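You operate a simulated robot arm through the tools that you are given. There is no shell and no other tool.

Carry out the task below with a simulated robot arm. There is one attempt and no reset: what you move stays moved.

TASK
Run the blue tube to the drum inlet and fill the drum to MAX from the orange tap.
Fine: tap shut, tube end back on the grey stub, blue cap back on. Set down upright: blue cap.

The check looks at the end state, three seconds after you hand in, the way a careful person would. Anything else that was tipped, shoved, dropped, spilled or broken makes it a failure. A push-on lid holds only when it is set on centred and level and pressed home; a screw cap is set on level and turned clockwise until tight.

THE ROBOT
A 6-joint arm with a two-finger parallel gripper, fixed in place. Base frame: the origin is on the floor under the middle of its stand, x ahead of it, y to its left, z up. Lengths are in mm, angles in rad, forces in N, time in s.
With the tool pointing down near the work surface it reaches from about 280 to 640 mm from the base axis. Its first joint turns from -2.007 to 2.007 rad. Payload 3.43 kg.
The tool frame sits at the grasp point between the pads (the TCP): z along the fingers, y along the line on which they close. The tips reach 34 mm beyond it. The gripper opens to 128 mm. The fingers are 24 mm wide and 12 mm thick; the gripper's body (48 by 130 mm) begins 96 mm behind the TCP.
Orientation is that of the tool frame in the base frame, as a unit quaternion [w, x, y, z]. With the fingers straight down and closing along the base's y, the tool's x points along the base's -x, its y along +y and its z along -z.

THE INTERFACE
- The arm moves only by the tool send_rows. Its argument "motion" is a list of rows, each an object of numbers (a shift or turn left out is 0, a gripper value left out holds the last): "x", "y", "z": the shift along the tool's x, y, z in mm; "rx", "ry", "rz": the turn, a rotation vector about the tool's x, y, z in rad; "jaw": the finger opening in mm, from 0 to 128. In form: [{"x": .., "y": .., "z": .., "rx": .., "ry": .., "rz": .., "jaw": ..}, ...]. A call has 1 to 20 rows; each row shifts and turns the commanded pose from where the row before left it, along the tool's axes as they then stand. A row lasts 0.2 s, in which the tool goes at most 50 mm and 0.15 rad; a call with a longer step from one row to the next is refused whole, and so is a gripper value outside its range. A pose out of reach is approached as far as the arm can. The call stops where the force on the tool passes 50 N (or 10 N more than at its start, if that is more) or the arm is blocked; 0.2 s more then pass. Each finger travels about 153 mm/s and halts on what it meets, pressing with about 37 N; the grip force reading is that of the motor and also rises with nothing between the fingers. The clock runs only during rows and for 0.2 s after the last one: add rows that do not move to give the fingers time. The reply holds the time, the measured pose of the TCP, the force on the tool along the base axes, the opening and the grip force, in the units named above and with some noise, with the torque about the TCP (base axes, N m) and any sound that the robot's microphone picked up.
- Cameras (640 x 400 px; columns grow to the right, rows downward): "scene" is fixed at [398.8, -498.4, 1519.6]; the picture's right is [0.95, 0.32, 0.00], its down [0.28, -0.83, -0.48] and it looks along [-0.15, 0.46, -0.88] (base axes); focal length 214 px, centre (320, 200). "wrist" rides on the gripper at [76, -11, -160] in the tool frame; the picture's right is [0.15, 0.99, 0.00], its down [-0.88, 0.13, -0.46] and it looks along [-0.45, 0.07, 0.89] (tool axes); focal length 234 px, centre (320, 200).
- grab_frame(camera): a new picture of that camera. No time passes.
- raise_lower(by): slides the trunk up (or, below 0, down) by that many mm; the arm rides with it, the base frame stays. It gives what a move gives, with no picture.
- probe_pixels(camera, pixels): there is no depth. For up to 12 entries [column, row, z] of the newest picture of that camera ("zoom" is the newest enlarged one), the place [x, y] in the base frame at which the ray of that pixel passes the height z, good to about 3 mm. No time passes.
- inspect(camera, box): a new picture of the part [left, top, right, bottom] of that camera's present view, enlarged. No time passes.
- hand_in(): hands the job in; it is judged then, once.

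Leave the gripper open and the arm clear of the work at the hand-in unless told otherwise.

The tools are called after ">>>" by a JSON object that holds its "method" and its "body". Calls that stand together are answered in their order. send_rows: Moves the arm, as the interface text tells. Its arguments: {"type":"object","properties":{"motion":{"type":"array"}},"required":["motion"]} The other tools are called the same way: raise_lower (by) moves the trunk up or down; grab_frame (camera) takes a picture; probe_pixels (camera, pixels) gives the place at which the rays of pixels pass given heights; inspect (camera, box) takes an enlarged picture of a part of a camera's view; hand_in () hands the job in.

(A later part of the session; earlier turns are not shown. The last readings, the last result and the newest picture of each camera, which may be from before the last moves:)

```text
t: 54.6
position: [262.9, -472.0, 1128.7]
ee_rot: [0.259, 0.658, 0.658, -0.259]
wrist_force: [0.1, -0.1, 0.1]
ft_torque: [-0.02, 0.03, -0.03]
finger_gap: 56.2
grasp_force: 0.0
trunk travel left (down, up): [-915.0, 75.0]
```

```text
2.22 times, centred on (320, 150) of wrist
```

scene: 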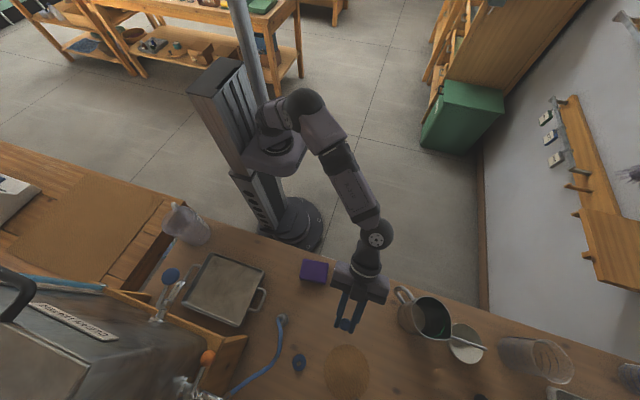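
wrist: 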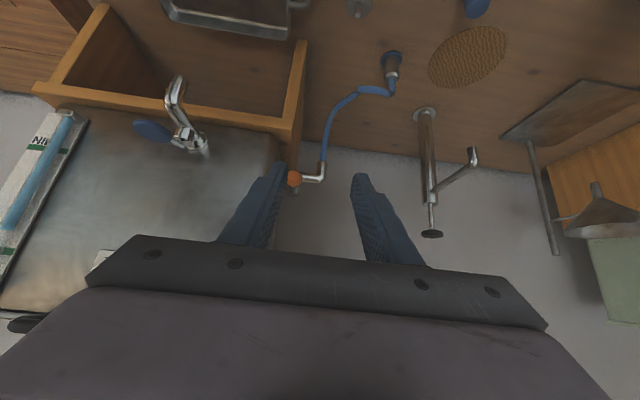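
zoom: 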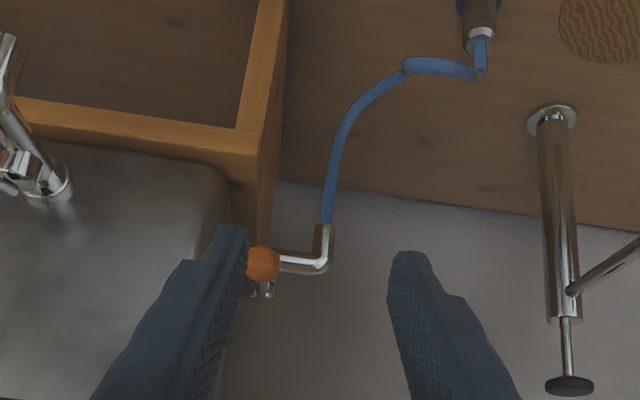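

The ball is partly hidden by the left finger. I shift a bit to -x and zoom for a clear view.

>>> {"method": "send_rows", "body": {"motion": [{"y": -25, "jaw": 100}, {"y": -10}, {}]}}

>>> {"method": "grab_frame", "body": {"camera": "wrist"}}

>>> {"method": "inspect", "body": {"camera": "wrist", "box": [270, 130, 380, 240]}}

>>> {"method": "inspect", "body": {"camera": "scene", "box": [150, 330, 250, 400]}}

```text
t: 55.4
position: [226.4, -472.2, 1130.1]
ee_rot: [0.259, 0.658, 0.658, -0.259]
wrist_force: [0.5, 0.0, -0.5]
ft_torque: [0.03, 0.0, -0.01]
finger_gap: 100.0
grasp_force: 0.0
trunk travel left (down, up): [-915.0, 75.0]
```

```text
taken
```

wrist: 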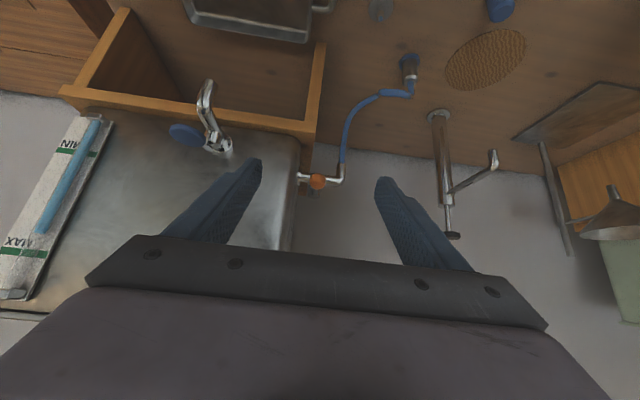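

```text
3.64 times, centred on (325, 185) of wrist
```

zoom: 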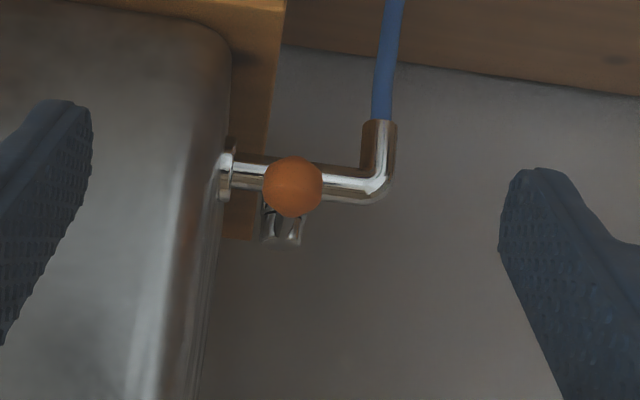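

```text
5.71 times, centred on (200, 365) of scene
```

zoom: 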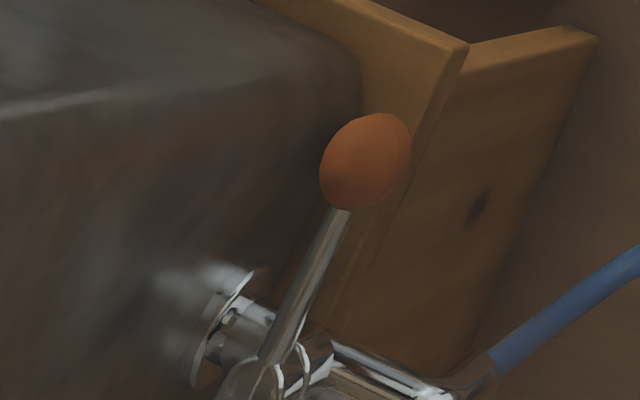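

The pipe runs from the tank toward +x, then elbows down into the tube. A vertical stem carries a lever pointing toward +y with the orange ball, perpendicular to the pipe, so it is shut. I triangulate the ball, stem top and elbow.

>>> {"method": "probe_pixels", "body": {"camera": "wrist", "pixels": [[317.6, 181.4, 1020], [317.6, 181.4, 1050], [317.6, 181.4, 1080], [314.8, 197, 1020], [314.8, 197, 1050], [314.8, 197, 1080], [342, 178, 980], [342, 178, 1010], [342, 178, 1040], [302, 176, 1010], [302, 176, 1040]]}}

>>> {"method": "probe_pixels", "body": {"camera": "scene", "pixels": [[207.9, 358, 1020], [207.9, 358, 1050], [207.9, 358, 1080], [190, 395, 1020], [190, 395, 1050], [190, 395, 1080], [222, 398, 980], [222, 398, 1010], [222, 398, 1040]]}}

```text
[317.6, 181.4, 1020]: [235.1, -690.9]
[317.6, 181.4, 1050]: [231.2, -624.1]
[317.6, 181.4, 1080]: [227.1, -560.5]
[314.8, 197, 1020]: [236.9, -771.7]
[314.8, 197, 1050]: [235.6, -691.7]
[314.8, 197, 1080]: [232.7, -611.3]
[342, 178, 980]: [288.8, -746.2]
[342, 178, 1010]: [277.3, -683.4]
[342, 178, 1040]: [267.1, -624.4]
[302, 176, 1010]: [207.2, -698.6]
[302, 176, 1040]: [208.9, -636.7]
```

```text
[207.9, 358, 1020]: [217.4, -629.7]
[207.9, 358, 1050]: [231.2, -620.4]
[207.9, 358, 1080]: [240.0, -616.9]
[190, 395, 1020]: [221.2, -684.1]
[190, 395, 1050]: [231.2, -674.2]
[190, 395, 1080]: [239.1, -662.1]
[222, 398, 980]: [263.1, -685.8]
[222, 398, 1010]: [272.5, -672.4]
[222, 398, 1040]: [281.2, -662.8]
```

The ball is at about (231,-620,1051), the stem near (233,-676) and the pipe at z≈1010. Before going in, I check how close the tank's front-right corner is (scene 207,343; wrist 299,147) and its right edge.

>>> {"method": "probe_pixels", "body": {"camera": "wrist", "pixels": [[299, 147, 900], [299, 147, 940], [299, 147, 980], [299, 147, 1020], [297, 185, 1000], [297, 185, 1050], [297, 185, 1100], [290, 225, 1100], [290, 225, 1150], [220, 150, 1000], [220, 150, 1040]]}}

>>> {"method": "probe_pixels", "body": {"camera": "scene", "pixels": [[207.4, 343, 900], [207.4, 343, 940], [207.4, 343, 980], [207.4, 343, 1020], [226, 339, 900], [226, 339, 940], [158, 317, 1000], [158, 317, 1040]]}}

>>> {"method": "inspect", "body": {"camera": "wrist", "box": [150, 70, 330, 230]}}

```text
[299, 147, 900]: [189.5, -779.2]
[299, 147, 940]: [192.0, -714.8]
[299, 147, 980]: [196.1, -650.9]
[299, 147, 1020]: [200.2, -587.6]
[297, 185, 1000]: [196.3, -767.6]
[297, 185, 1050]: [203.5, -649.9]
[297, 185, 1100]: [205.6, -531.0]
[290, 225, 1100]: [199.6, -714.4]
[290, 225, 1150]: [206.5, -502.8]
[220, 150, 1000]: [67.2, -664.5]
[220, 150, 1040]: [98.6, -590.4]
```

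```text
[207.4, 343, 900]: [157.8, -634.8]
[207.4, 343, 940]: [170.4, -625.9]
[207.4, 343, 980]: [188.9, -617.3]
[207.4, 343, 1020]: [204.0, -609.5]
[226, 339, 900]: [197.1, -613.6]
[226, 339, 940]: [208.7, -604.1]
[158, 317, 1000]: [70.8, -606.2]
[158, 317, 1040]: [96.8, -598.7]
```

```text
2.50 times, centred on (240, 150) of wrist
```

zoom: 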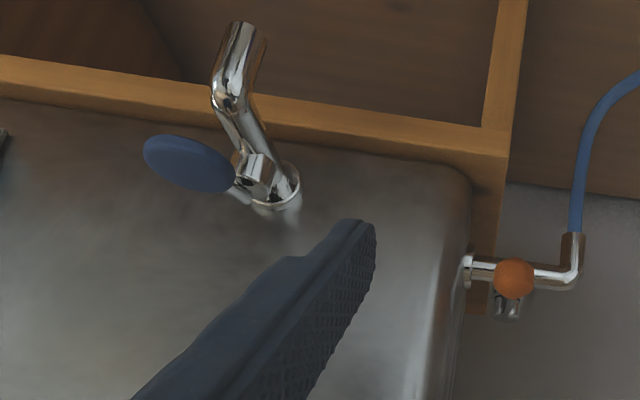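

The tank face is at about x=200 and its front at about y=-615, so the gap beside the ball is about 19 mm. I will use the fingers as a narrow fork (34 mm gap) around the ball, with only the tips reaching it. First I go to a pre-position 60 mm back.

>>> {"method": "send_rows", "body": {"motion": [{"jaw": 34}, {"x": -18, "y": 1.5, "z": 25}, {"x": -18, "y": 1.5, "z": 25}, {"x": -18, "y": 1.5, "z": 24.7}, {}]}}

>>> {"method": "grab_frame", "body": {"camera": "wrist"}}

>>> {"method": "inspect", "body": {"camera": "wrist", "box": [260, 110, 380, 240]}}

>>> {"method": "inspect", "body": {"camera": "scene", "box": [150, 310, 250, 400]}}

```text
t: 56.6
position: [231.1, -562.0, 1111.5]
ee_rot: [0.259, 0.658, 0.658, -0.258]
wrist_force: [-0.1, -0.5, -0.4]
ft_torque: [-0.06, 0.0, -0.02]
finger_gap: 33.8
grasp_force: 0.1
trunk travel left (down, up): [-915.0, 75.0]
```

```text
taken
```

wrist: 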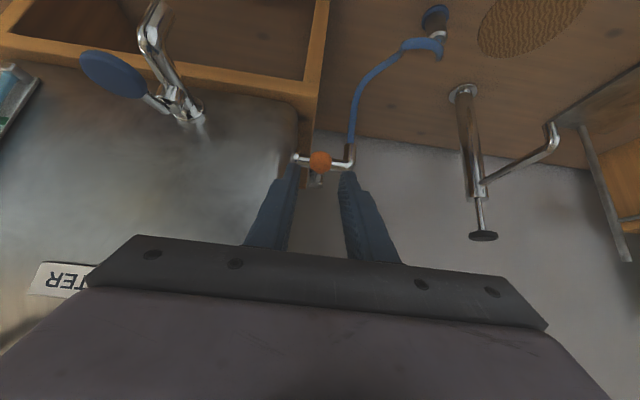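

```text
3.08 times, centred on (320, 175) of wrist
```

zoom: 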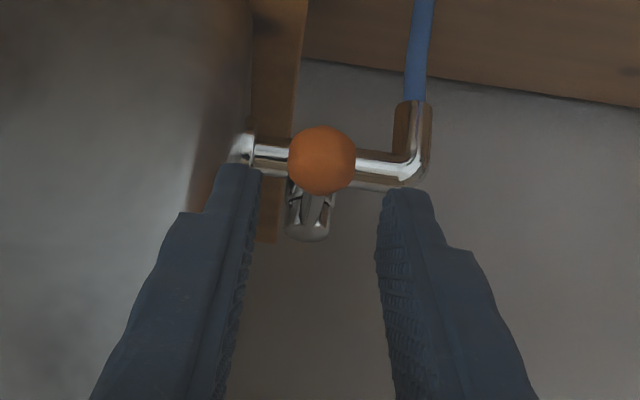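

```text
4.44 times, centred on (200, 355) of scene
```

zoom: 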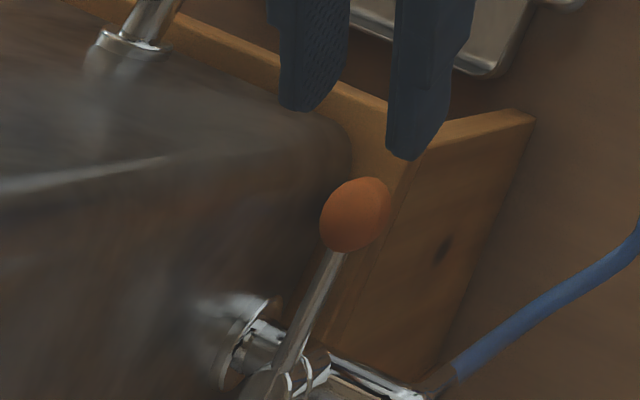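

The ball is between the fingertips. I shift +3 mm in x for clearance to the tank and advance 58 mm.

>>> {"method": "send_rows", "body": {"motion": [{"y": 3}, {"z": 20}, {"z": 20}, {"z": 18}, {}]}}

>>> {"method": "grab_frame", "body": {"camera": "wrist"}}

>>> {"method": "inspect", "body": {"camera": "wrist", "box": [260, 110, 380, 240]}}

>>> {"method": "inspect", "body": {"camera": "scene", "box": [150, 310, 250, 400]}}

```text
t: 57.8
position: [235.1, -602.1, 1069.2]
ee_rot: [0.259, 0.658, 0.657, -0.26]
wrist_force: [0.1, 0.3, -0.5]
ft_torque: [0.0, -0.02, 0.0]
finger_gap: 34.0
grasp_force: 0.1
trunk travel left (down, up): [-915.0, 75.0]
```

```text
taken
```

wrist: 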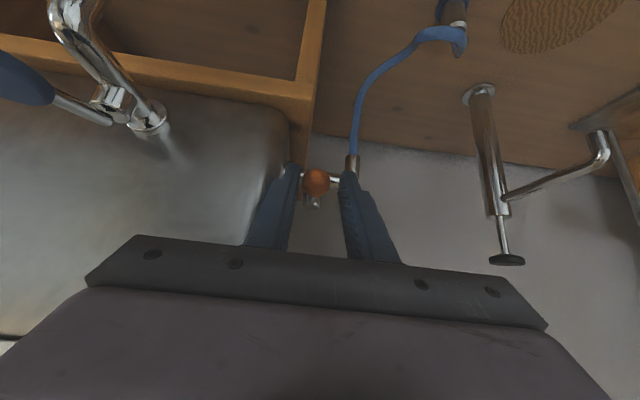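

```text
3.08 times, centred on (320, 175) of wrist
```

zoom: 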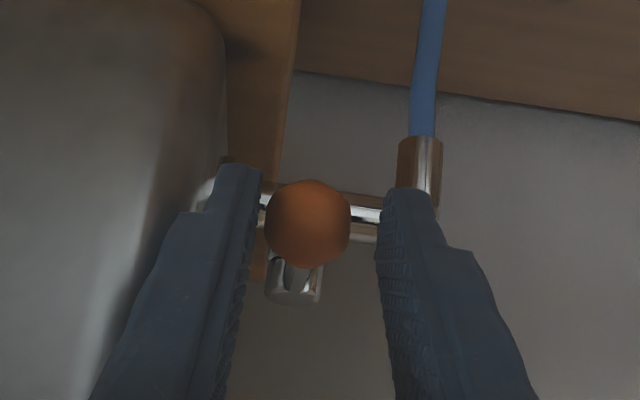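

```text
4.44 times, centred on (200, 355) of scene
```

zoom: 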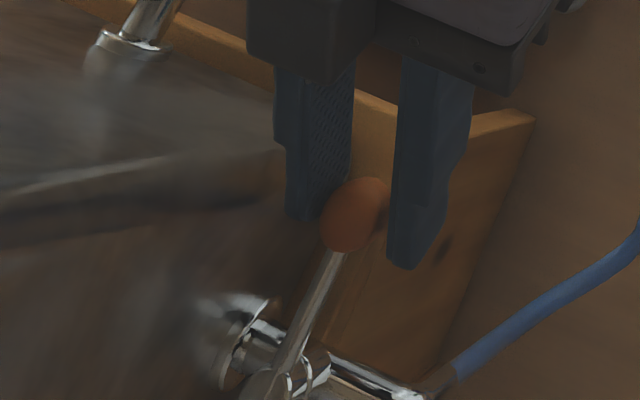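

The ball sits between the fingertips. I test by pushing gently in +x (opening direction) in small steps, watching force and sound.

>>> {"method": "send_rows", "body": {"motion": [{"y": 2}, {"y": 2}, {"y": 2}, {"y": 2}, {"y": 2}]}}

>>> {"method": "inspect", "body": {"camera": "wrist", "box": [260, 110, 380, 240]}}

```text
t: 59.0
position: [244.6, -602.8, 1068.2]
ee_rot: [0.258, 0.658, 0.658, -0.259]
wrist_force: [-0.6, 0.4, 0.2]
ft_torque: [0.04, 0.0, -0.01]
finger_gap: 34.3
grasp_force: 0.2
trunk travel left (down, up): [-915.0, 75.0]
```

```text
3.08 times, centred on (320, 175) of wrist
```

zoom: 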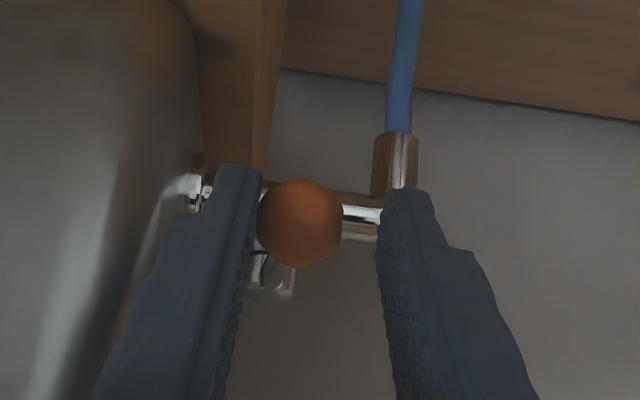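

The ball moves with the finger at almost no force. No sound yet. I push on another 16 mm.

>>> {"method": "send_rows", "body": {"motion": [{"y": 4}, {"y": 4}, {"y": 4}, {"y": 4}]}}

>>> {"method": "inspect", "body": {"camera": "wrist", "box": [260, 110, 380, 240]}}

>>> {"method": "inspect", "body": {"camera": "scene", "box": [150, 310, 250, 400]}}

```text
t: 60.0
position: [260.2, -602.8, 1068.2]
ee_rot: [0.259, 0.658, 0.658, -0.259]
wrist_force: [-0.3, 0.3, -0.3]
ft_torque: [-0.02, 0.02, 0.01]
finger_gap: 34.5
grasp_force: 0.1
trunk travel left (down, up): [-915.0, 75.0]
```

```text
3.08 times, centred on (320, 175) of wrist
```

zoom: 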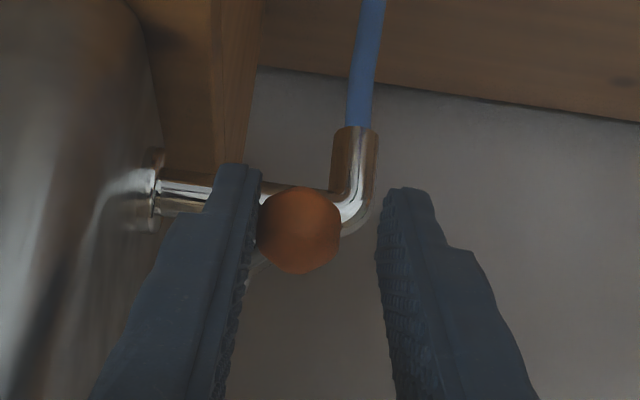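

```text
4.44 times, centred on (200, 355) of scene
```

zoom: 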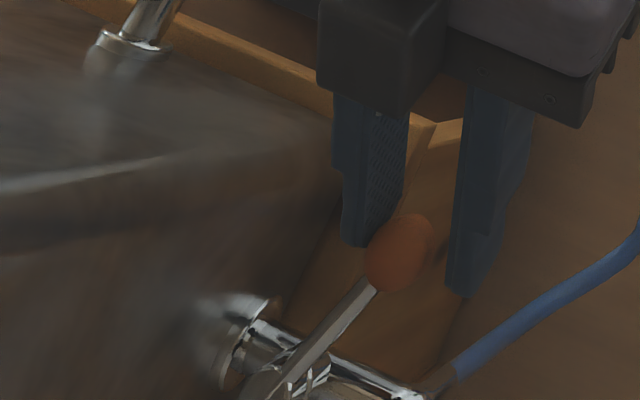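

The lever has swung about 23° with no sound yet. I continue along the arc to about 45°.

>>> {"method": "send_rows", "body": {"motion": [{"x": -2.2, "y": 5, "z": 2}, {"x": -2.9, "y": 5, "z": 2.7}, {"x": -3.6, "y": 5, "z": 3.4}]}}

>>> {"method": "inspect", "body": {"camera": "wrist", "box": [260, 110, 380, 240]}}

>>> {"method": "inspect", "body": {"camera": "scene", "box": [150, 310, 300, 400]}}

```text
t: 60.8
position: [275.1, -614.0, 1069.1]
ee_rot: [0.259, 0.657, 0.659, -0.259]
wrist_force: [-0.3, 0.0, 0.2]
ft_torque: [-0.06, 0.02, -0.01]
finger_gap: 34.0
grasp_force: 0.1
trunk travel left (down, up): [-915.0, 75.0]
```

```text
3.08 times, centred on (320, 175) of wrist
```

zoom: 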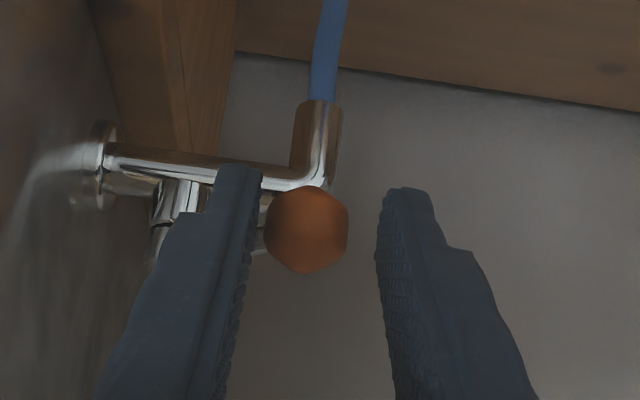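

```text
4.27 times, centred on (225, 355) of scene
```

zoom: 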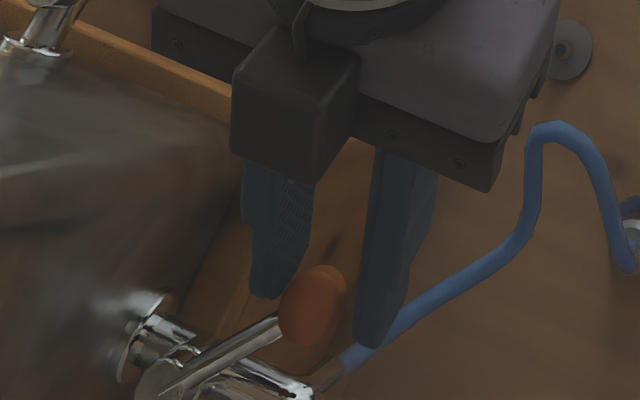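

The lever is at about 45° and still no sound reported. To be safe I close it again now (narrowing the fork to 29 mm so the right finger drives the ball back), and then I'll check the gauge.

>>> {"method": "send_rows", "body": {"motion": [{"jaw": 29}, {"x": 3.6, "y": -5, "z": -3.4}, {"x": 2.9, "y": -5, "z": -2.7}, {"x": 2.2, "y": -5, "z": -2}, {"y": -5}, {"y": -5}, {"y": -5}, {"y": -5}]}}

>>> {"method": "inspect", "body": {"camera": "wrist", "box": [260, 110, 380, 240]}}

```text
t: 62.6
position: [240.7, -603.4, 1069.9]
ee_rot: [0.258, 0.658, 0.658, -0.258]
wrist_force: [0.6, -0.1, -0.3]
ft_torque: [-0.01, -0.05, 0.02]
finger_gap: 29.3
grasp_force: 0.1
trunk travel left (down, up): [-915.0, 75.0]
```

```text
3.08 times, centred on (320, 175) of wrist
```

zoom: 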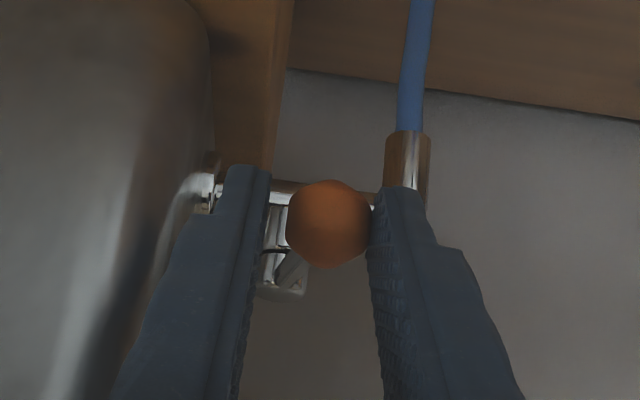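

The ball follows the right finger back. I continue closing in 2 mm steps to the stop.

>>> {"method": "send_rows", "body": {"motion": [{"y": -2}, {"y": -2}, {"y": -2}, {"y": -1.5}]}}

>>> {"method": "inspect", "body": {"camera": "wrist", "box": [260, 110, 380, 240]}}

```text
t: 63.6
position: [233.8, -603.6, 1068.2]
ee_rot: [0.259, 0.658, 0.658, -0.259]
wrist_force: [0.3, -0.3, 0.1]
ft_torque: [0.0, 0.0, 0.03]
finger_gap: 29.5
grasp_force: 0.5
trunk travel left (down, up): [-915.0, 75.0]
```

```text
3.08 times, centred on (320, 175) of wrist
```

zoom: 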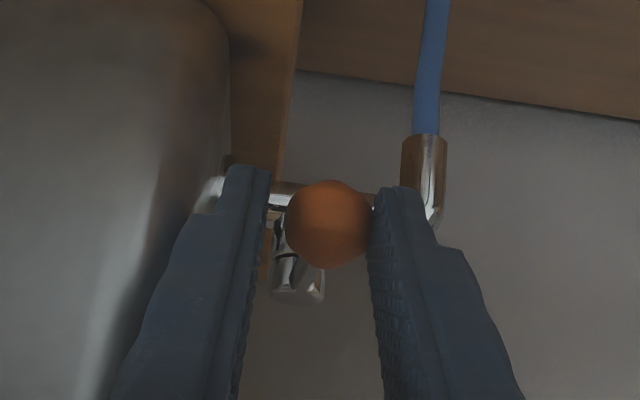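

Still about 4 mm from the original position. I continue in 1 mm steps.

>>> {"method": "send_rows", "body": {"motion": [{"y": -1}, {"y": -1}, {"y": -1}]}}

>>> {"method": "inspect", "body": {"camera": "wrist", "box": [260, 110, 380, 240]}}

```text
t: 64.4
position: [229.8, -602.3, 1069.3]
ee_rot: [0.259, 0.658, 0.659, -0.258]
wrist_force: [0.3, -0.5, 0.1]
ft_torque: [-0.03, -0.03, 0.01]
finger_gap: 29.5
grasp_force: 0.6
trunk travel left (down, up): [-915.0, 75.0]
```

```text
3.08 times, centred on (320, 175) of wrist
```

zoom: 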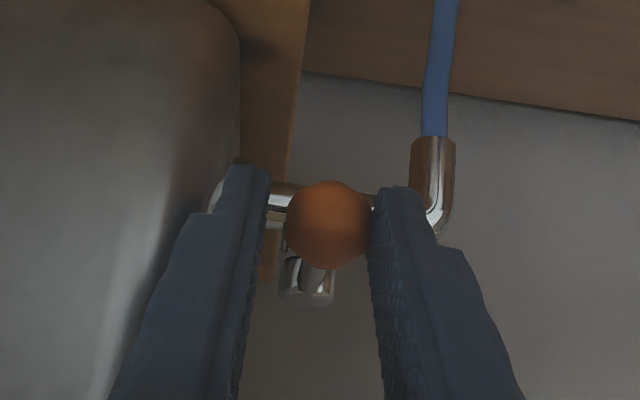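

The ball is within about 1.6 mm of its original place. I nudge on until the stop shows as force.

>>> {"method": "send_rows", "body": {"motion": [{"y": -0.8}, {"y": -0.8}]}}

>>> {"method": "inspect", "body": {"camera": "wrist", "box": [260, 110, 380, 240]}}

```text
t: 65.0
position: [230.5, -603.1, 1068.2]
ee_rot: [0.259, 0.657, 0.659, -0.259]
wrist_force: [1.5, -0.3, -0.1]
ft_torque: [-0.01, -0.04, -0.01]
finger_gap: 29.7
grasp_force: 0.9
trunk travel left (down, up): [-915.0, 75.0]
```

```text
3.08 times, centred on (320, 175) of wrist
```

zoom: 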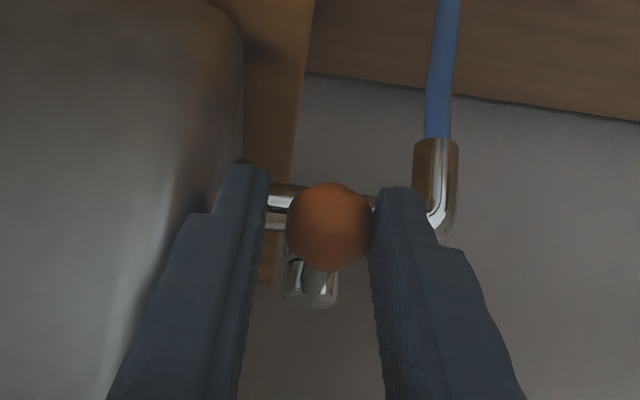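

>>> {"method": "send_rows", "body": {"motion": [{"y": -0.8}, {"y": -0.6}]}}

>>> {"method": "inspect", "body": {"camera": "wrist", "box": [260, 110, 380, 240]}}

```text
t: 65.6
position: [228.2, -602.7, 1069.0]
ee_rot: [0.259, 0.658, 0.659, -0.258]
wrist_force: [3.3, -0.7, 0.2]
ft_torque: [-0.03, -0.09, 0.07]
finger_gap: 30.9
grasp_force: 1.8
trunk travel left (down, up): [-915.0, 75.0]
```

```text
3.08 times, centred on (320, 175) of wrist
```

zoom: 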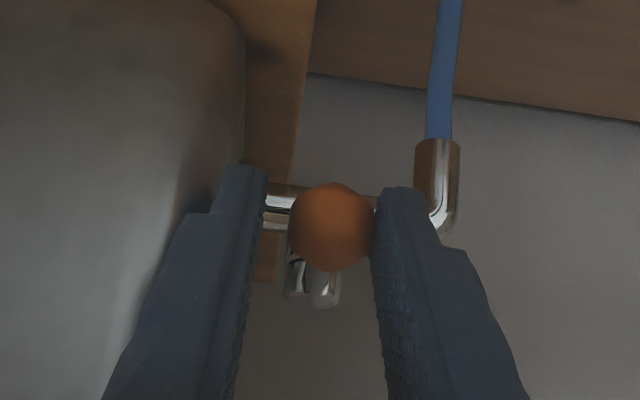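

The reaction rises (3.3 N) and the gap widens slightly, so the lever is at its shut stop. I centre the fork, withdraw along the tool axis and go look at the gauge.

>>> {"method": "send_rows", "body": {"motion": [{"y": 2}, {"z": -20}, {"z": -40}, {"z": -40}, {"z": -40}, {"x": 20, "y": 30, "z": -25}, {"x": 20, "y": 30, "z": -25}, {"x": 25, "y": 30, "z": -24}, {"x": 25, "y": 30, "z": -24}, {"x": 25, "y": 30, "z": -24}, {"x": 25, "y": 30, "z": -24}, {"x": 25, "y": 30, "z": -24}, {"x": 25, "y": 30, "z": -24}]}}

>>> {"method": "inspect", "body": {"camera": "scene", "box": [150, 290, 350, 400]}}

```text
t: 68.4
position: [469.3, -233.5, 1185.1]
ee_rot: [0.258, 0.659, 0.657, -0.26]
wrist_force: [-0.4, 0.0, 0.7]
ft_torque: [-0.06, 0.03, -0.02]
finger_gap: 29.0
grasp_force: 0.0
trunk travel left (down, up): [-915.0, 75.0]
```

```text
3.20 times, centred on (250, 345) of scene
```

zoom: 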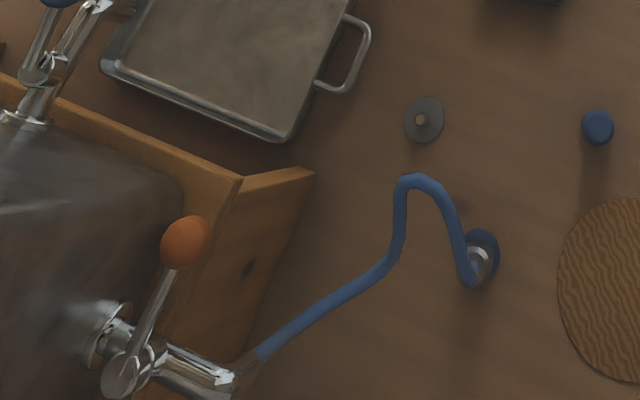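

The lever is back in its original position. Now I go back in front of the bench and lower to look at the gauge.

>>> {"method": "send_rows", "body": {"motion": [{"x": 26, "y": 3, "z": -24}, {"x": 26, "y": 3, "z": -24}, {"x": 26, "y": 3, "z": -24}, {"x": 26, "y": 3, "z": -24}, {"x": 22, "y": 3, "z": -20, "jaw": 120}, {}]}}

>>> {"method": "raise_lower", "body": {"by": -400}}

>>> {"method": "grab_frame", "body": {"camera": "wrist"}}

```text
t: 69.8
position: [485.8, -65.4, 1182.5]
ee_rot: [0.259, 0.658, 0.658, -0.259]
wrist_force: [0.9, 0.1, 0.4]
ft_torque: [0.0, -0.01, 0.0]
finger_gap: 120.3
grasp_force: 0.0
trunk travel left (down, up): [-915.0, 75.0]
```

```text
t: 73.6
position: [486.2, -64.7, 782.3]
ee_rot: [0.259, 0.658, 0.658, -0.259]
wrist_force: [-0.4, -0.2, -0.7]
ft_torque: [0.04, 0.01, -0.02]
finger_gap: 120.2
grasp_force: 0.0
trunk travel left (down, up): [-515.0, 475.0]
```

```text
taken
```

wrist: 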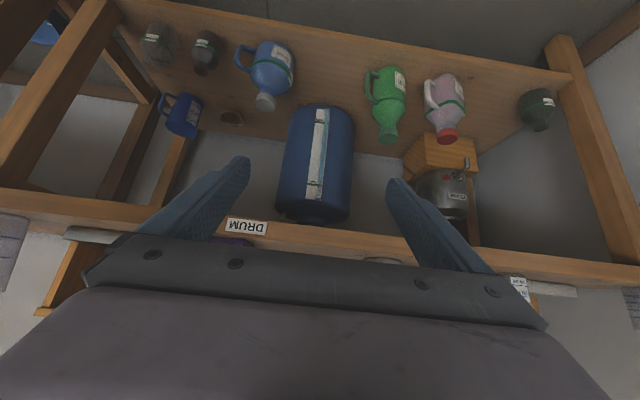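

The drum gauge is visible around (318,155). I zoom in.

>>> {"method": "inspect", "body": {"camera": "wrist", "box": [295, 100, 345, 210]}}

>>> {"method": "inspect", "body": {"camera": "wrist", "box": [298, 165, 338, 205]}}

```text
3.64 times, centred on (320, 155) of wrist
```

zoom: 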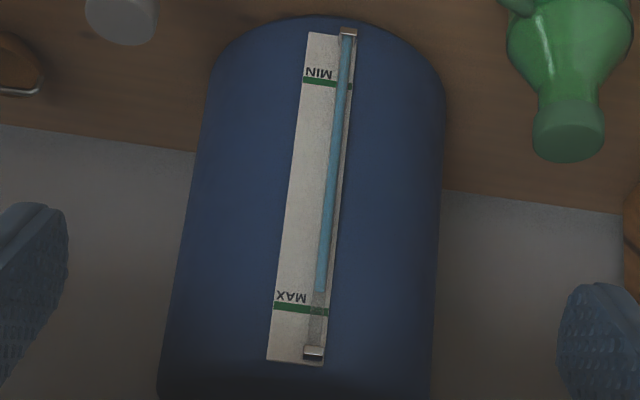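

```text
10.00 times, centred on (318, 185) of wrist
```

zoom: 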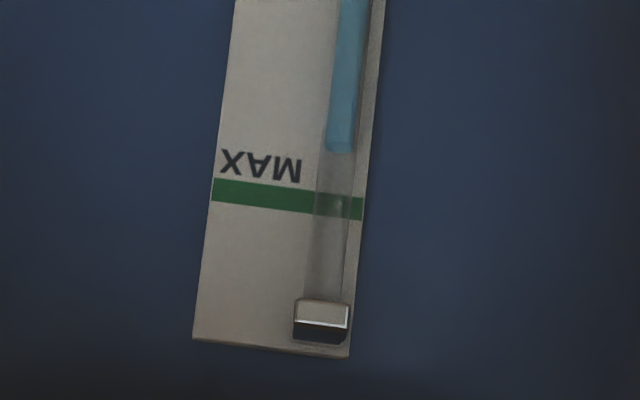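

The level is still below MAX (level at row 150, MAX line at row ~205 in the 10x zoom). For a parallax-free reading I want the camera at the MAX mark's height, so I estimate that height.

>>> {"method": "probe_pixels", "body": {"camera": "wrist", "pixels": [[312, 184, 560], [312, 184, 600], [312, 184, 640], [312, 184, 680], [320, 126, 400], [320, 126, 450], [320, 126, 500], [245, 227, 760]]}}

```text
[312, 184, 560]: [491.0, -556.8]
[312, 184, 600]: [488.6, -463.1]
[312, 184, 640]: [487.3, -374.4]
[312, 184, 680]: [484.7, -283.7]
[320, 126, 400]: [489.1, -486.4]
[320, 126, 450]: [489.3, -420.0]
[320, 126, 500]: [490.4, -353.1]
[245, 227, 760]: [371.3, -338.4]
```

I tilt the tool further up (camera horizontal) and lower the trunk by 170 mm to view the gauge level-on.

>>> {"method": "send_rows", "body": {"motion": [{"ry": -0.12}, {"ry": -0.12}, {"ry": -0.11}, {}]}}

>>> {"method": "raise_lower", "body": {"by": -170}}

>>> {"method": "grab_frame", "body": {"camera": "wrist"}}

```text
t: 74.6
position: [485.4, -64.4, 781.3]
ee_rot: [0.37, 0.603, 0.603, -0.37]
wrist_force: [0.3, -0.1, -0.9]
ft_torque: [0.0, 0.01, 0.01]
finger_gap: 120.1
grasp_force: 0.1
trunk travel left (down, up): [-515.0, 475.0]
```

```text
t: 76.5
position: [485.8, -65.6, 613.8]
ee_rot: [0.369, 0.603, 0.602, -0.37]
wrist_force: [0.5, 0.4, 0.8]
ft_torque: [0.0, 0.01, -0.02]
finger_gap: 120.3
grasp_force: 0.1
trunk travel left (down, up): [-345.0, 645.0]
```

```text
taken
```

wrist: 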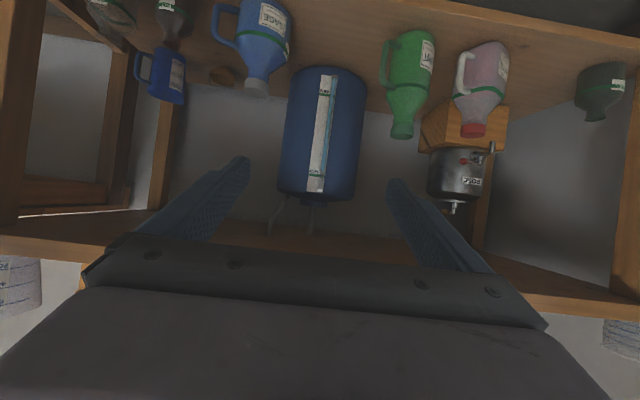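

Good, nearly level-on: the drum is fed by pipes from the bench top, which confirms the inlet. I zoom on the gauge.

>>> {"method": "inspect", "body": {"camera": "wrist", "box": [295, 60, 345, 205]}}

>>> {"method": "inspect", "body": {"camera": "wrist", "box": [300, 160, 335, 200]}}

```text
2.76 times, centred on (320, 132) of wrist
```

zoom: 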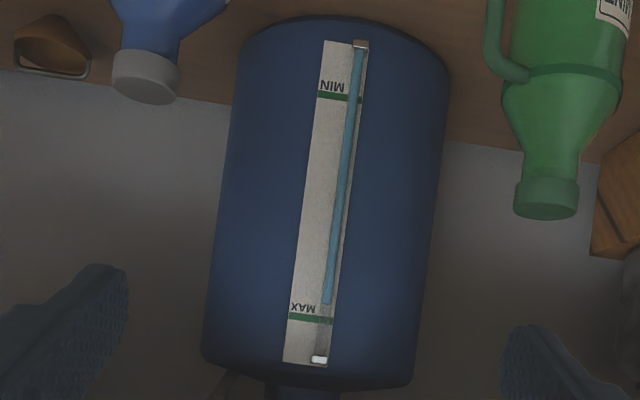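

```text
10.00 times, centred on (318, 180) of wrist
```

zoom: 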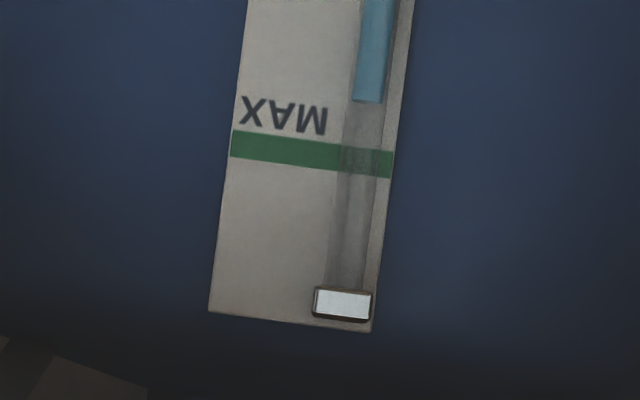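

Level is about 6.1 px below MAX, with the MIN–MAX span about 80 px (gap ≈ 7.7%). I lower by 50 mm more for an exact level view and record this as the baseline.

>>> {"method": "raise_lower", "body": {"by": -50}}

>>> {"method": "inspect", "body": {"camera": "wrist", "box": [295, 80, 345, 225]}}

>>> {"method": "inspect", "body": {"camera": "wrist", "box": [300, 180, 335, 220]}}

```text
t: 77.4
position: [484.6, -65.5, 562.7]
ee_rot: [0.369, 0.603, 0.602, -0.37]
wrist_force: [-0.4, -0.2, -0.1]
ft_torque: [0.03, 0.01, 0.02]
finger_gap: 120.3
grasp_force: 0.1
trunk travel left (down, up): [-295.0, 695.0]
```

```text
2.76 times, centred on (320, 152) of wrist
```

zoom: 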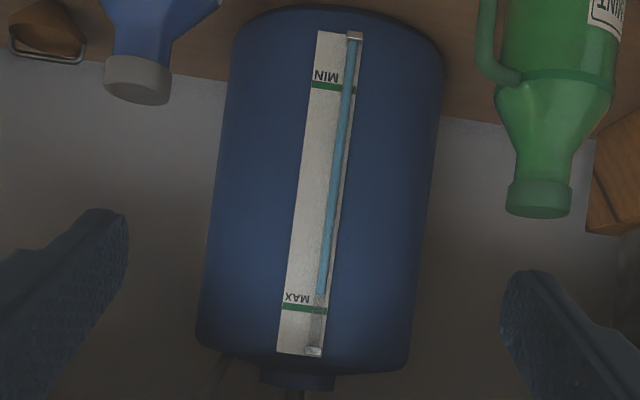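

```text
10.00 times, centred on (318, 200) of wrist
```

zoom: 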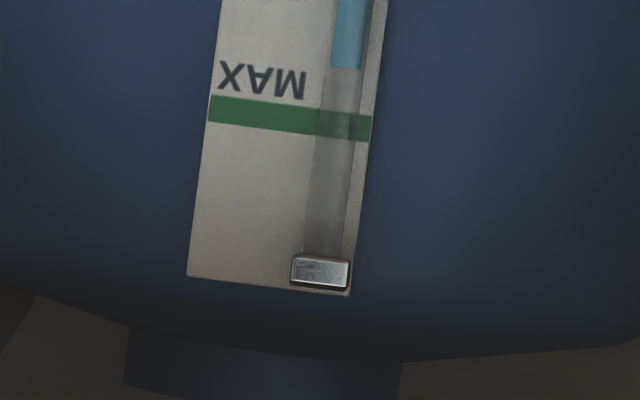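

Baseline at the level view: level row 68, MAX line centre row 125 in the 10x zoom (gap 57). The first short part-opening added little if anything. I go back to the tap to open it wider: raise, tilt back, and return to the pre-fork position.

>>> {"method": "raise_lower", "body": {"by": 400}}

>>> {"method": "raise_lower", "body": {"by": 220}}

>>> {"method": "send_rows", "body": {"motion": [{"ry": 0.12, "jaw": 34}, {"ry": 0.12}, {"ry": 0.11}, {"x": -24.2, "y": -19.5, "z": 30}, {"x": -24.2, "y": -19.5, "z": 30}, {"x": -24.2, "y": -19.5, "z": 30}, {"x": -24.2, "y": -19.5, "z": 30}, {"x": -24.2, "y": -19.5, "z": 30}, {"x": -24.2, "y": -19.5, "z": 30}, {"x": -24.2, "y": -19.5, "z": 30}, {"x": -24.2, "y": -19.5, "z": 30}, {"x": -24.2, "y": -19.5, "z": 30}, {"x": -24.2, "y": -19.5, "z": 30}, {"x": -24.2, "y": -19.5, "z": 30}]}}

```text
t: 81.3
position: [484.9, -65.9, 962.8]
ee_rot: [0.37, 0.603, 0.603, -0.369]
wrist_force: [0.7, -0.3, -0.7]
ft_torque: [-0.02, -0.01, 0.01]
finger_gap: 120.1
grasp_force: 0.0
trunk travel left (down, up): [-695.0, 295.0]
```

```text
t: 83.6
position: [485.4, -65.1, 1182.3]
ee_rot: [0.37, 0.603, 0.603, -0.37]
wrist_force: [-0.2, 0.2, 0.8]
ft_torque: [-0.02, -0.01, -0.02]
finger_gap: 119.9
grasp_force: 0.1
trunk travel left (down, up): [-915.0, 75.0]
```

```text
t: 86.6
position: [270.7, -487.0, 1121.7]
ee_rot: [0.259, 0.658, 0.658, -0.258]
wrist_force: [0.2, -0.1, -0.5]
ft_torque: [0.06, 0.01, 0.05]
finger_gap: 33.9
grasp_force: 0.0
trunk travel left (down, up): [-915.0, 75.0]
```

I move to the pre-fork position and check alignment with the ball.

>>> {"method": "send_rows", "body": {"motion": [{"x": -16.1, "y": -12.2, "z": 19.4}, {"x": -16.1, "y": -12.2, "z": 19.4}, {"x": -16.1, "y": -12.2, "z": 19.4}, {}]}}

>>> {"method": "inspect", "body": {"camera": "wrist", "box": [260, 110, 380, 240]}}

```text
t: 87.6
position: [233.4, -558.5, 1112.4]
ee_rot: [0.26, 0.657, 0.658, -0.259]
wrist_force: [0.0, -0.1, -0.6]
ft_torque: [-0.01, 0.04, -0.02]
finger_gap: 34.0
grasp_force: 0.1
trunk travel left (down, up): [-915.0, 75.0]
```

```text
3.08 times, centred on (320, 175) of wrist
```

zoom: 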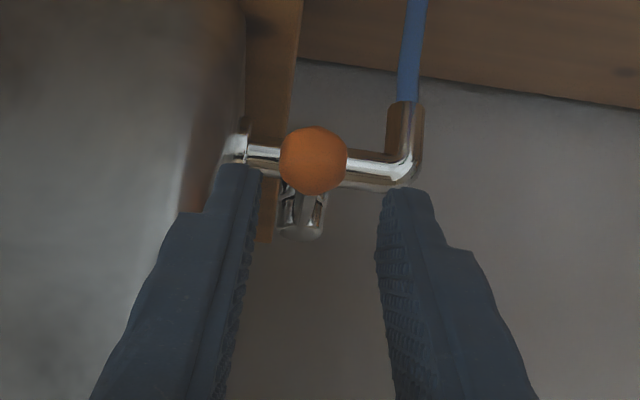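

Aligned. I advance around the ball again, then swing the lever along the arc to about 60° and listen.

>>> {"method": "send_rows", "body": {"motion": [{"x": -0.9, "z": 20.5, "y": 0.4}, {"x": -0.9, "z": 20.5, "y": 0.4}, {"x": -0.8, "z": 20.5, "y": 0.4}, {}]}}

>>> {"method": "inspect", "body": {"camera": "wrist", "box": [260, 110, 380, 240]}}

```text
t: 88.6
position: [234.4, -602.0, 1069.8]
ee_rot: [0.258, 0.658, 0.657, -0.26]
wrist_force: [0.6, -0.1, 0.8]
ft_torque: [-0.02, 0.03, -0.02]
finger_gap: 34.0
grasp_force: 0.1
trunk travel left (down, up): [-915.0, 75.0]
```

```text
3.08 times, centred on (320, 175) of wrist
```

zoom: 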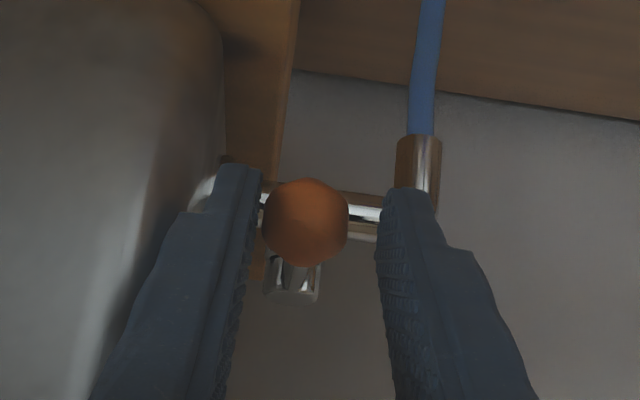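

>>> {"method": "send_rows", "body": {"motion": [{"y": 9}, {"y": 9}, {"y": 8}, {"x": -4, "y": 7.5, "z": 3.75}, {"x": -4, "y": 7.5, "z": 3.75}, {"x": -5.8, "y": 11, "z": 5.5}, {}, {}]}}

>>> {"method": "inspect", "body": {"camera": "wrist", "box": [260, 110, 380, 240]}}

>>> {"method": "inspect", "body": {"camera": "scene", "box": [150, 300, 330, 400]}}

```text
t: 90.4
position: [288.6, -622.8, 1069.7]
ee_rot: [0.258, 0.658, 0.658, -0.259]
wrist_force: [-0.4, -0.5, 0.1]
ft_torque: [-0.01, -0.01, -0.03]
finger_gap: 33.8
grasp_force: 0.0
trunk travel left (down, up): [-915.0, 75.0]
```

```text
3.08 times, centred on (320, 175) of wrist
```

zoom: 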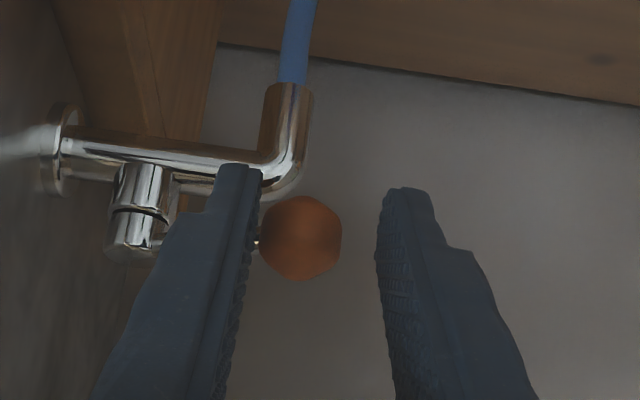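

```text
3.56 times, centred on (240, 350) of scene
```

zoom: 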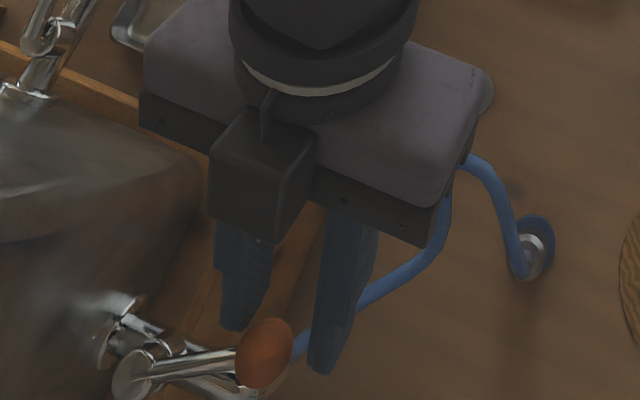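

The lever is at about 60°. From several views I estimate the drum needs roughly 17 mm more level (about 0.86 L), while the first short opening added at most 2 mm. I hold here for about 2 seconds.

>>> {"method": "send_rows", "body": {"motion": [{}, {}, {}, {}, {}, {}, {}, {}, {}, {}]}}

```text
t: 92.6
position: [287.5, -623.2, 1069.7]
ee_rot: [0.259, 0.658, 0.658, -0.258]
wrist_force: [-0.1, -0.1, -0.5]
ft_torque: [0.0, -0.03, 0.0]
finger_gap: 33.9
grasp_force: 0.0
trunk travel left (down, up): [-915.0, 75.0]
```

Now I close it again along the reverse arc with the right finger.

>>> {"method": "send_rows", "body": {"motion": [{"jaw": 29}, {"y": -8}, {"x": 4, "y": -5, "z": -3.7}, {"x": 3.3, "y": -5, "z": -3}, {"x": 2.7, "y": -6, "z": -2.5}, {"x": 2.4, "y": -6, "z": -2.3}, {"x": 1.2, "y": -7, "z": -1}, {"x": 1, "y": -7, "z": -1}, {"y": -5}, {"y": -4}]}}

>>> {"method": "inspect", "body": {"camera": "wrist", "box": [260, 110, 380, 240]}}

```text
t: 94.8
position: [233.7, -603.9, 1068.3]
ee_rot: [0.258, 0.659, 0.657, -0.259]
wrist_force: [1.1, -0.7, -0.2]
ft_torque: [-0.01, -0.03, 0.04]
finger_gap: 29.1
grasp_force: 0.2
trunk travel left (down, up): [-915.0, 75.0]
```

```text
3.08 times, centred on (320, 175) of wrist
```

zoom: 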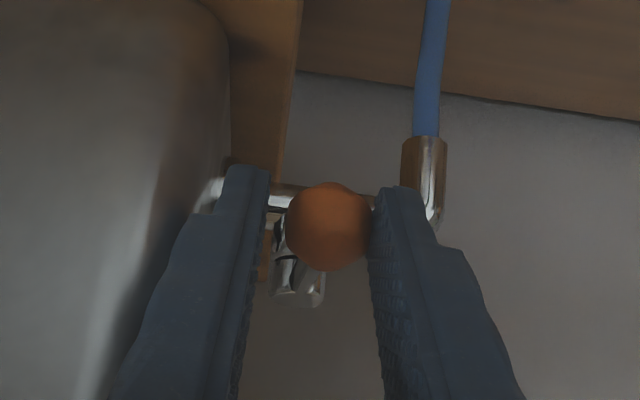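

Nearly shut. I finish closing with small steps to the stop, watching the force.

>>> {"method": "send_rows", "body": {"motion": [{"y": -1.5}, {"y": -1.5}, {"y": -1}, {"y": -1}]}}

>>> {"method": "inspect", "body": {"camera": "wrist", "box": [260, 110, 380, 240]}}

```text
t: 95.8
position: [228.7, -603.9, 1068.2]
ee_rot: [0.258, 0.658, 0.658, -0.259]
wrist_force: [0.7, 0.6, -0.3]
ft_torque: [0.02, 0.03, 0.01]
finger_gap: 29.2
grasp_force: 0.0
trunk travel left (down, up): [-915.0, 75.0]
```

```text
3.08 times, centred on (320, 175) of wrist
```

zoom: 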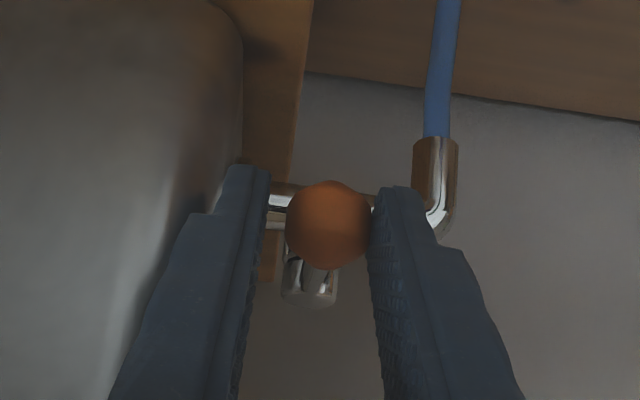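

>>> {"method": "send_rows", "body": {"motion": [{"y": -0.8}, {"y": -0.8}, {}]}}

>>> {"method": "inspect", "body": {"camera": "wrist", "box": [260, 110, 380, 240]}}

```text
t: 96.6
position: [228.7, -603.3, 1069.4]
ee_rot: [0.259, 0.658, 0.658, -0.26]
wrist_force: [1.3, -0.1, 0.6]
ft_torque: [-0.05, -0.04, 0.02]
finger_gap: 30.0
grasp_force: 0.9
trunk travel left (down, up): [-915.0, 75.0]
```

```text
3.08 times, centred on (320, 175) of wrist
```

zoom: 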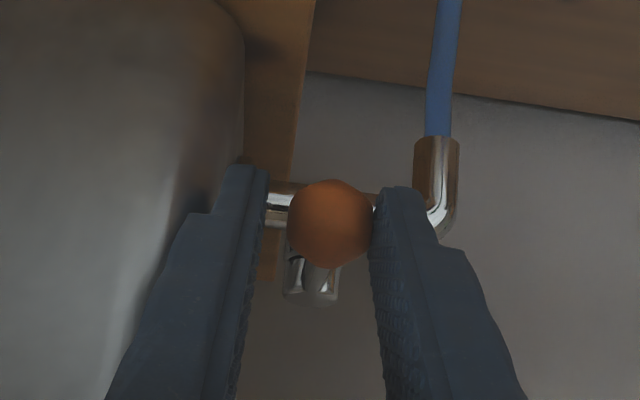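

At the stop again (gap widened to 30.0). I withdraw and repeat the same path to the gauge-viewing pose.

>>> {"method": "send_rows", "body": {"motion": [{"y": 2}, {"z": -20}, {"z": -40}, {"z": -40}, {"z": -40}, {"x": 20, "y": 30, "z": -25}, {"x": 20, "y": 30, "z": -25}, {"x": 25, "y": 30, "z": -24}, {"x": 25, "y": 30, "z": -24}, {"x": 25, "y": 30, "z": -24}, {"x": 25, "y": 30, "z": -24}, {"x": 25, "y": 30, "z": -24}, {"x": 25, "y": 30, "z": -24}, {"x": 26, "y": 3, "z": -24}, {"x": 26, "y": 3, "z": -24}, {"x": 26, "y": 3, "z": -24}, {"x": 26, "y": 3, "z": -24}, {"x": 22, "y": 3, "z": -20, "jaw": 120}, {}]}}

>>> {"method": "raise_lower", "body": {"by": -400}}

>>> {"method": "send_rows", "body": {"motion": [{"ry": -0.12}, {"ry": -0.12}, {"ry": -0.11}, {}]}}

>>> {"method": "raise_lower", "body": {"by": -220}}

>>> {"method": "inspect", "body": {"camera": "wrist", "box": [300, 180, 335, 220]}}

>>> {"method": "inspect", "body": {"camera": "wrist", "box": [295, 80, 345, 225]}}

```text
t: 100.6
position: [485.2, -63.3, 1181.8]
ee_rot: [0.259, 0.658, 0.658, -0.259]
wrist_force: [-0.6, -0.7, 0.0]
ft_torque: [0.02, -0.01, -0.01]
finger_gap: 120.0
grasp_force: 0.1
trunk travel left (down, up): [-915.0, 75.0]
```

```text
t: 104.4
position: [485.7, -63.9, 781.5]
ee_rot: [0.259, 0.658, 0.658, -0.258]
wrist_force: [-0.1, 1.1, -0.7]
ft_torque: [-0.05, 0.02, -0.01]
finger_gap: 119.9
grasp_force: 0.1
trunk travel left (down, up): [-515.0, 475.0]
```

```text
t: 105.4
position: [485.5, -64.6, 782.6]
ee_rot: [0.37, 0.602, 0.603, -0.369]
wrist_force: [0.2, -0.2, 0.1]
ft_torque: [0.0, -0.03, 0.01]
finger_gap: 120.2
grasp_force: 0.1
trunk travel left (down, up): [-515.0, 475.0]
```

```text
t: 107.8
position: [485.4, -65.8, 561.0]
ee_rot: [0.369, 0.603, 0.602, -0.37]
wrist_force: [-0.4, -0.1, -0.3]
ft_torque: [-0.02, 0.0, -0.03]
finger_gap: 120.2
grasp_force: 0.1
trunk travel left (down, up): [-295.0, 695.0]
```

```text
10.00 times, centred on (318, 200) of wrist
```

zoom: 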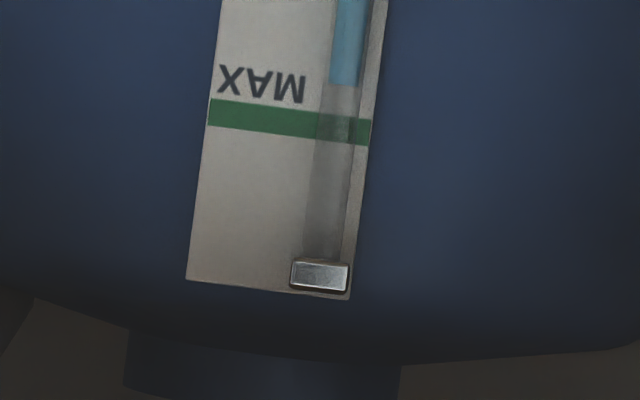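

```text
2.76 times, centred on (320, 152) of wrist
```

zoom: 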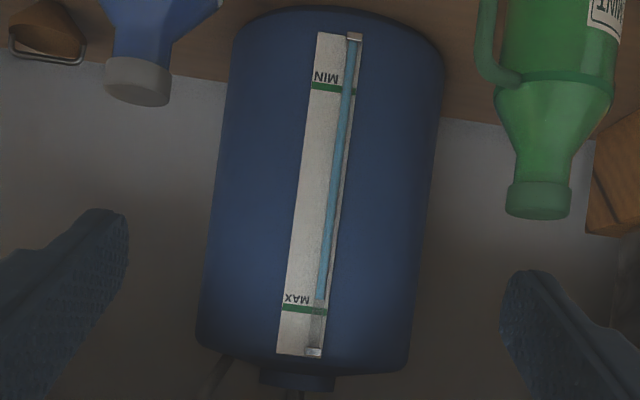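

The level rose from gap 57 to gap 44 (units in the 10x zoom), about 13 units for that opening, so roughly 3 units per second at 60°. I need 44 more and will do it in two steps. Back to the tap along the same path.

>>> {"method": "raise_lower", "body": {"by": 400}}

>>> {"method": "raise_lower", "body": {"by": 220}}

>>> {"method": "send_rows", "body": {"motion": [{"ry": 0.12, "jaw": 34}, {"ry": 0.12}, {"ry": 0.11}, {"x": -24.2, "y": -19.5, "z": 30}, {"x": -24.2, "y": -19.5, "z": 30}, {"x": -24.2, "y": -19.5, "z": 30}, {"x": -24.2, "y": -19.5, "z": 30}, {"x": -24.2, "y": -19.5, "z": 30}, {"x": -24.2, "y": -19.5, "z": 30}, {"x": -24.2, "y": -19.5, "z": 30}, {"x": -24.2, "y": -19.5, "z": 30}, {"x": -24.2, "y": -19.5, "z": 30}, {"x": -24.2, "y": -19.5, "z": 30}, {"x": -24.2, "y": -19.5, "z": 30}]}}

>>> {"method": "send_rows", "body": {"motion": [{"x": -16.1, "y": -12.2, "z": 19.4}, {"x": -16.1, "y": -12.2, "z": 19.4}, {"x": -16.1, "y": -12.2, "z": 19.4}, {}]}}

>>> {"method": "inspect", "body": {"camera": "wrist", "box": [260, 110, 380, 240]}}

```text
t: 111.6
position: [485.3, -64.1, 961.9]
ee_rot: [0.37, 0.603, 0.603, -0.369]
wrist_force: [0.7, 0.8, 0.5]
ft_torque: [-0.02, 0.03, 0.0]
finger_gap: 120.2
grasp_force: 0.0
trunk travel left (down, up): [-695.0, 295.0]
```

```text
t: 113.9
position: [485.6, -63.5, 1180.9]
ee_rot: [0.369, 0.603, 0.603, -0.369]
wrist_force: [-0.4, 0.3, 0.1]
ft_torque: [-0.02, -0.02, -0.03]
finger_gap: 120.1
grasp_force: 0.0
trunk travel left (down, up): [-915.0, 75.0]
```

```text
t: 116.9
position: [272.1, -486.8, 1122.9]
ee_rot: [0.259, 0.657, 0.659, -0.258]
wrist_force: [-0.3, 0.3, -0.2]
ft_torque: [0.0, -0.04, 0.0]
finger_gap: 33.8
grasp_force: 0.0
trunk travel left (down, up): [-915.0, 75.0]
```

```text
t: 117.9
position: [231.9, -560.2, 1112.3]
ee_rot: [0.259, 0.658, 0.659, -0.258]
wrist_force: [0.3, 1.2, 0.6]
ft_torque: [-0.03, 0.01, -0.02]
finger_gap: 34.0
grasp_force: 0.1
trunk travel left (down, up): [-915.0, 75.0]
```

```text
3.08 times, centred on (320, 175) of wrist
```

zoom: 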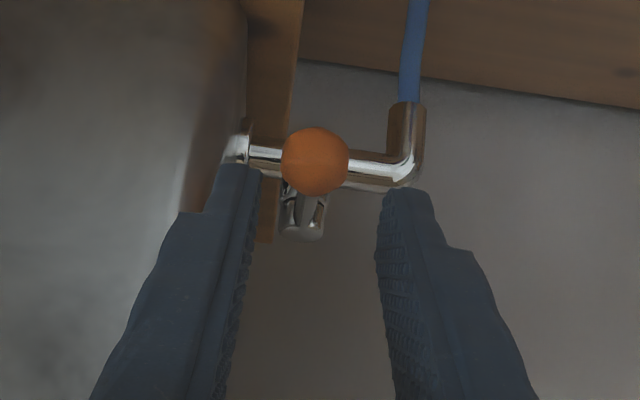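

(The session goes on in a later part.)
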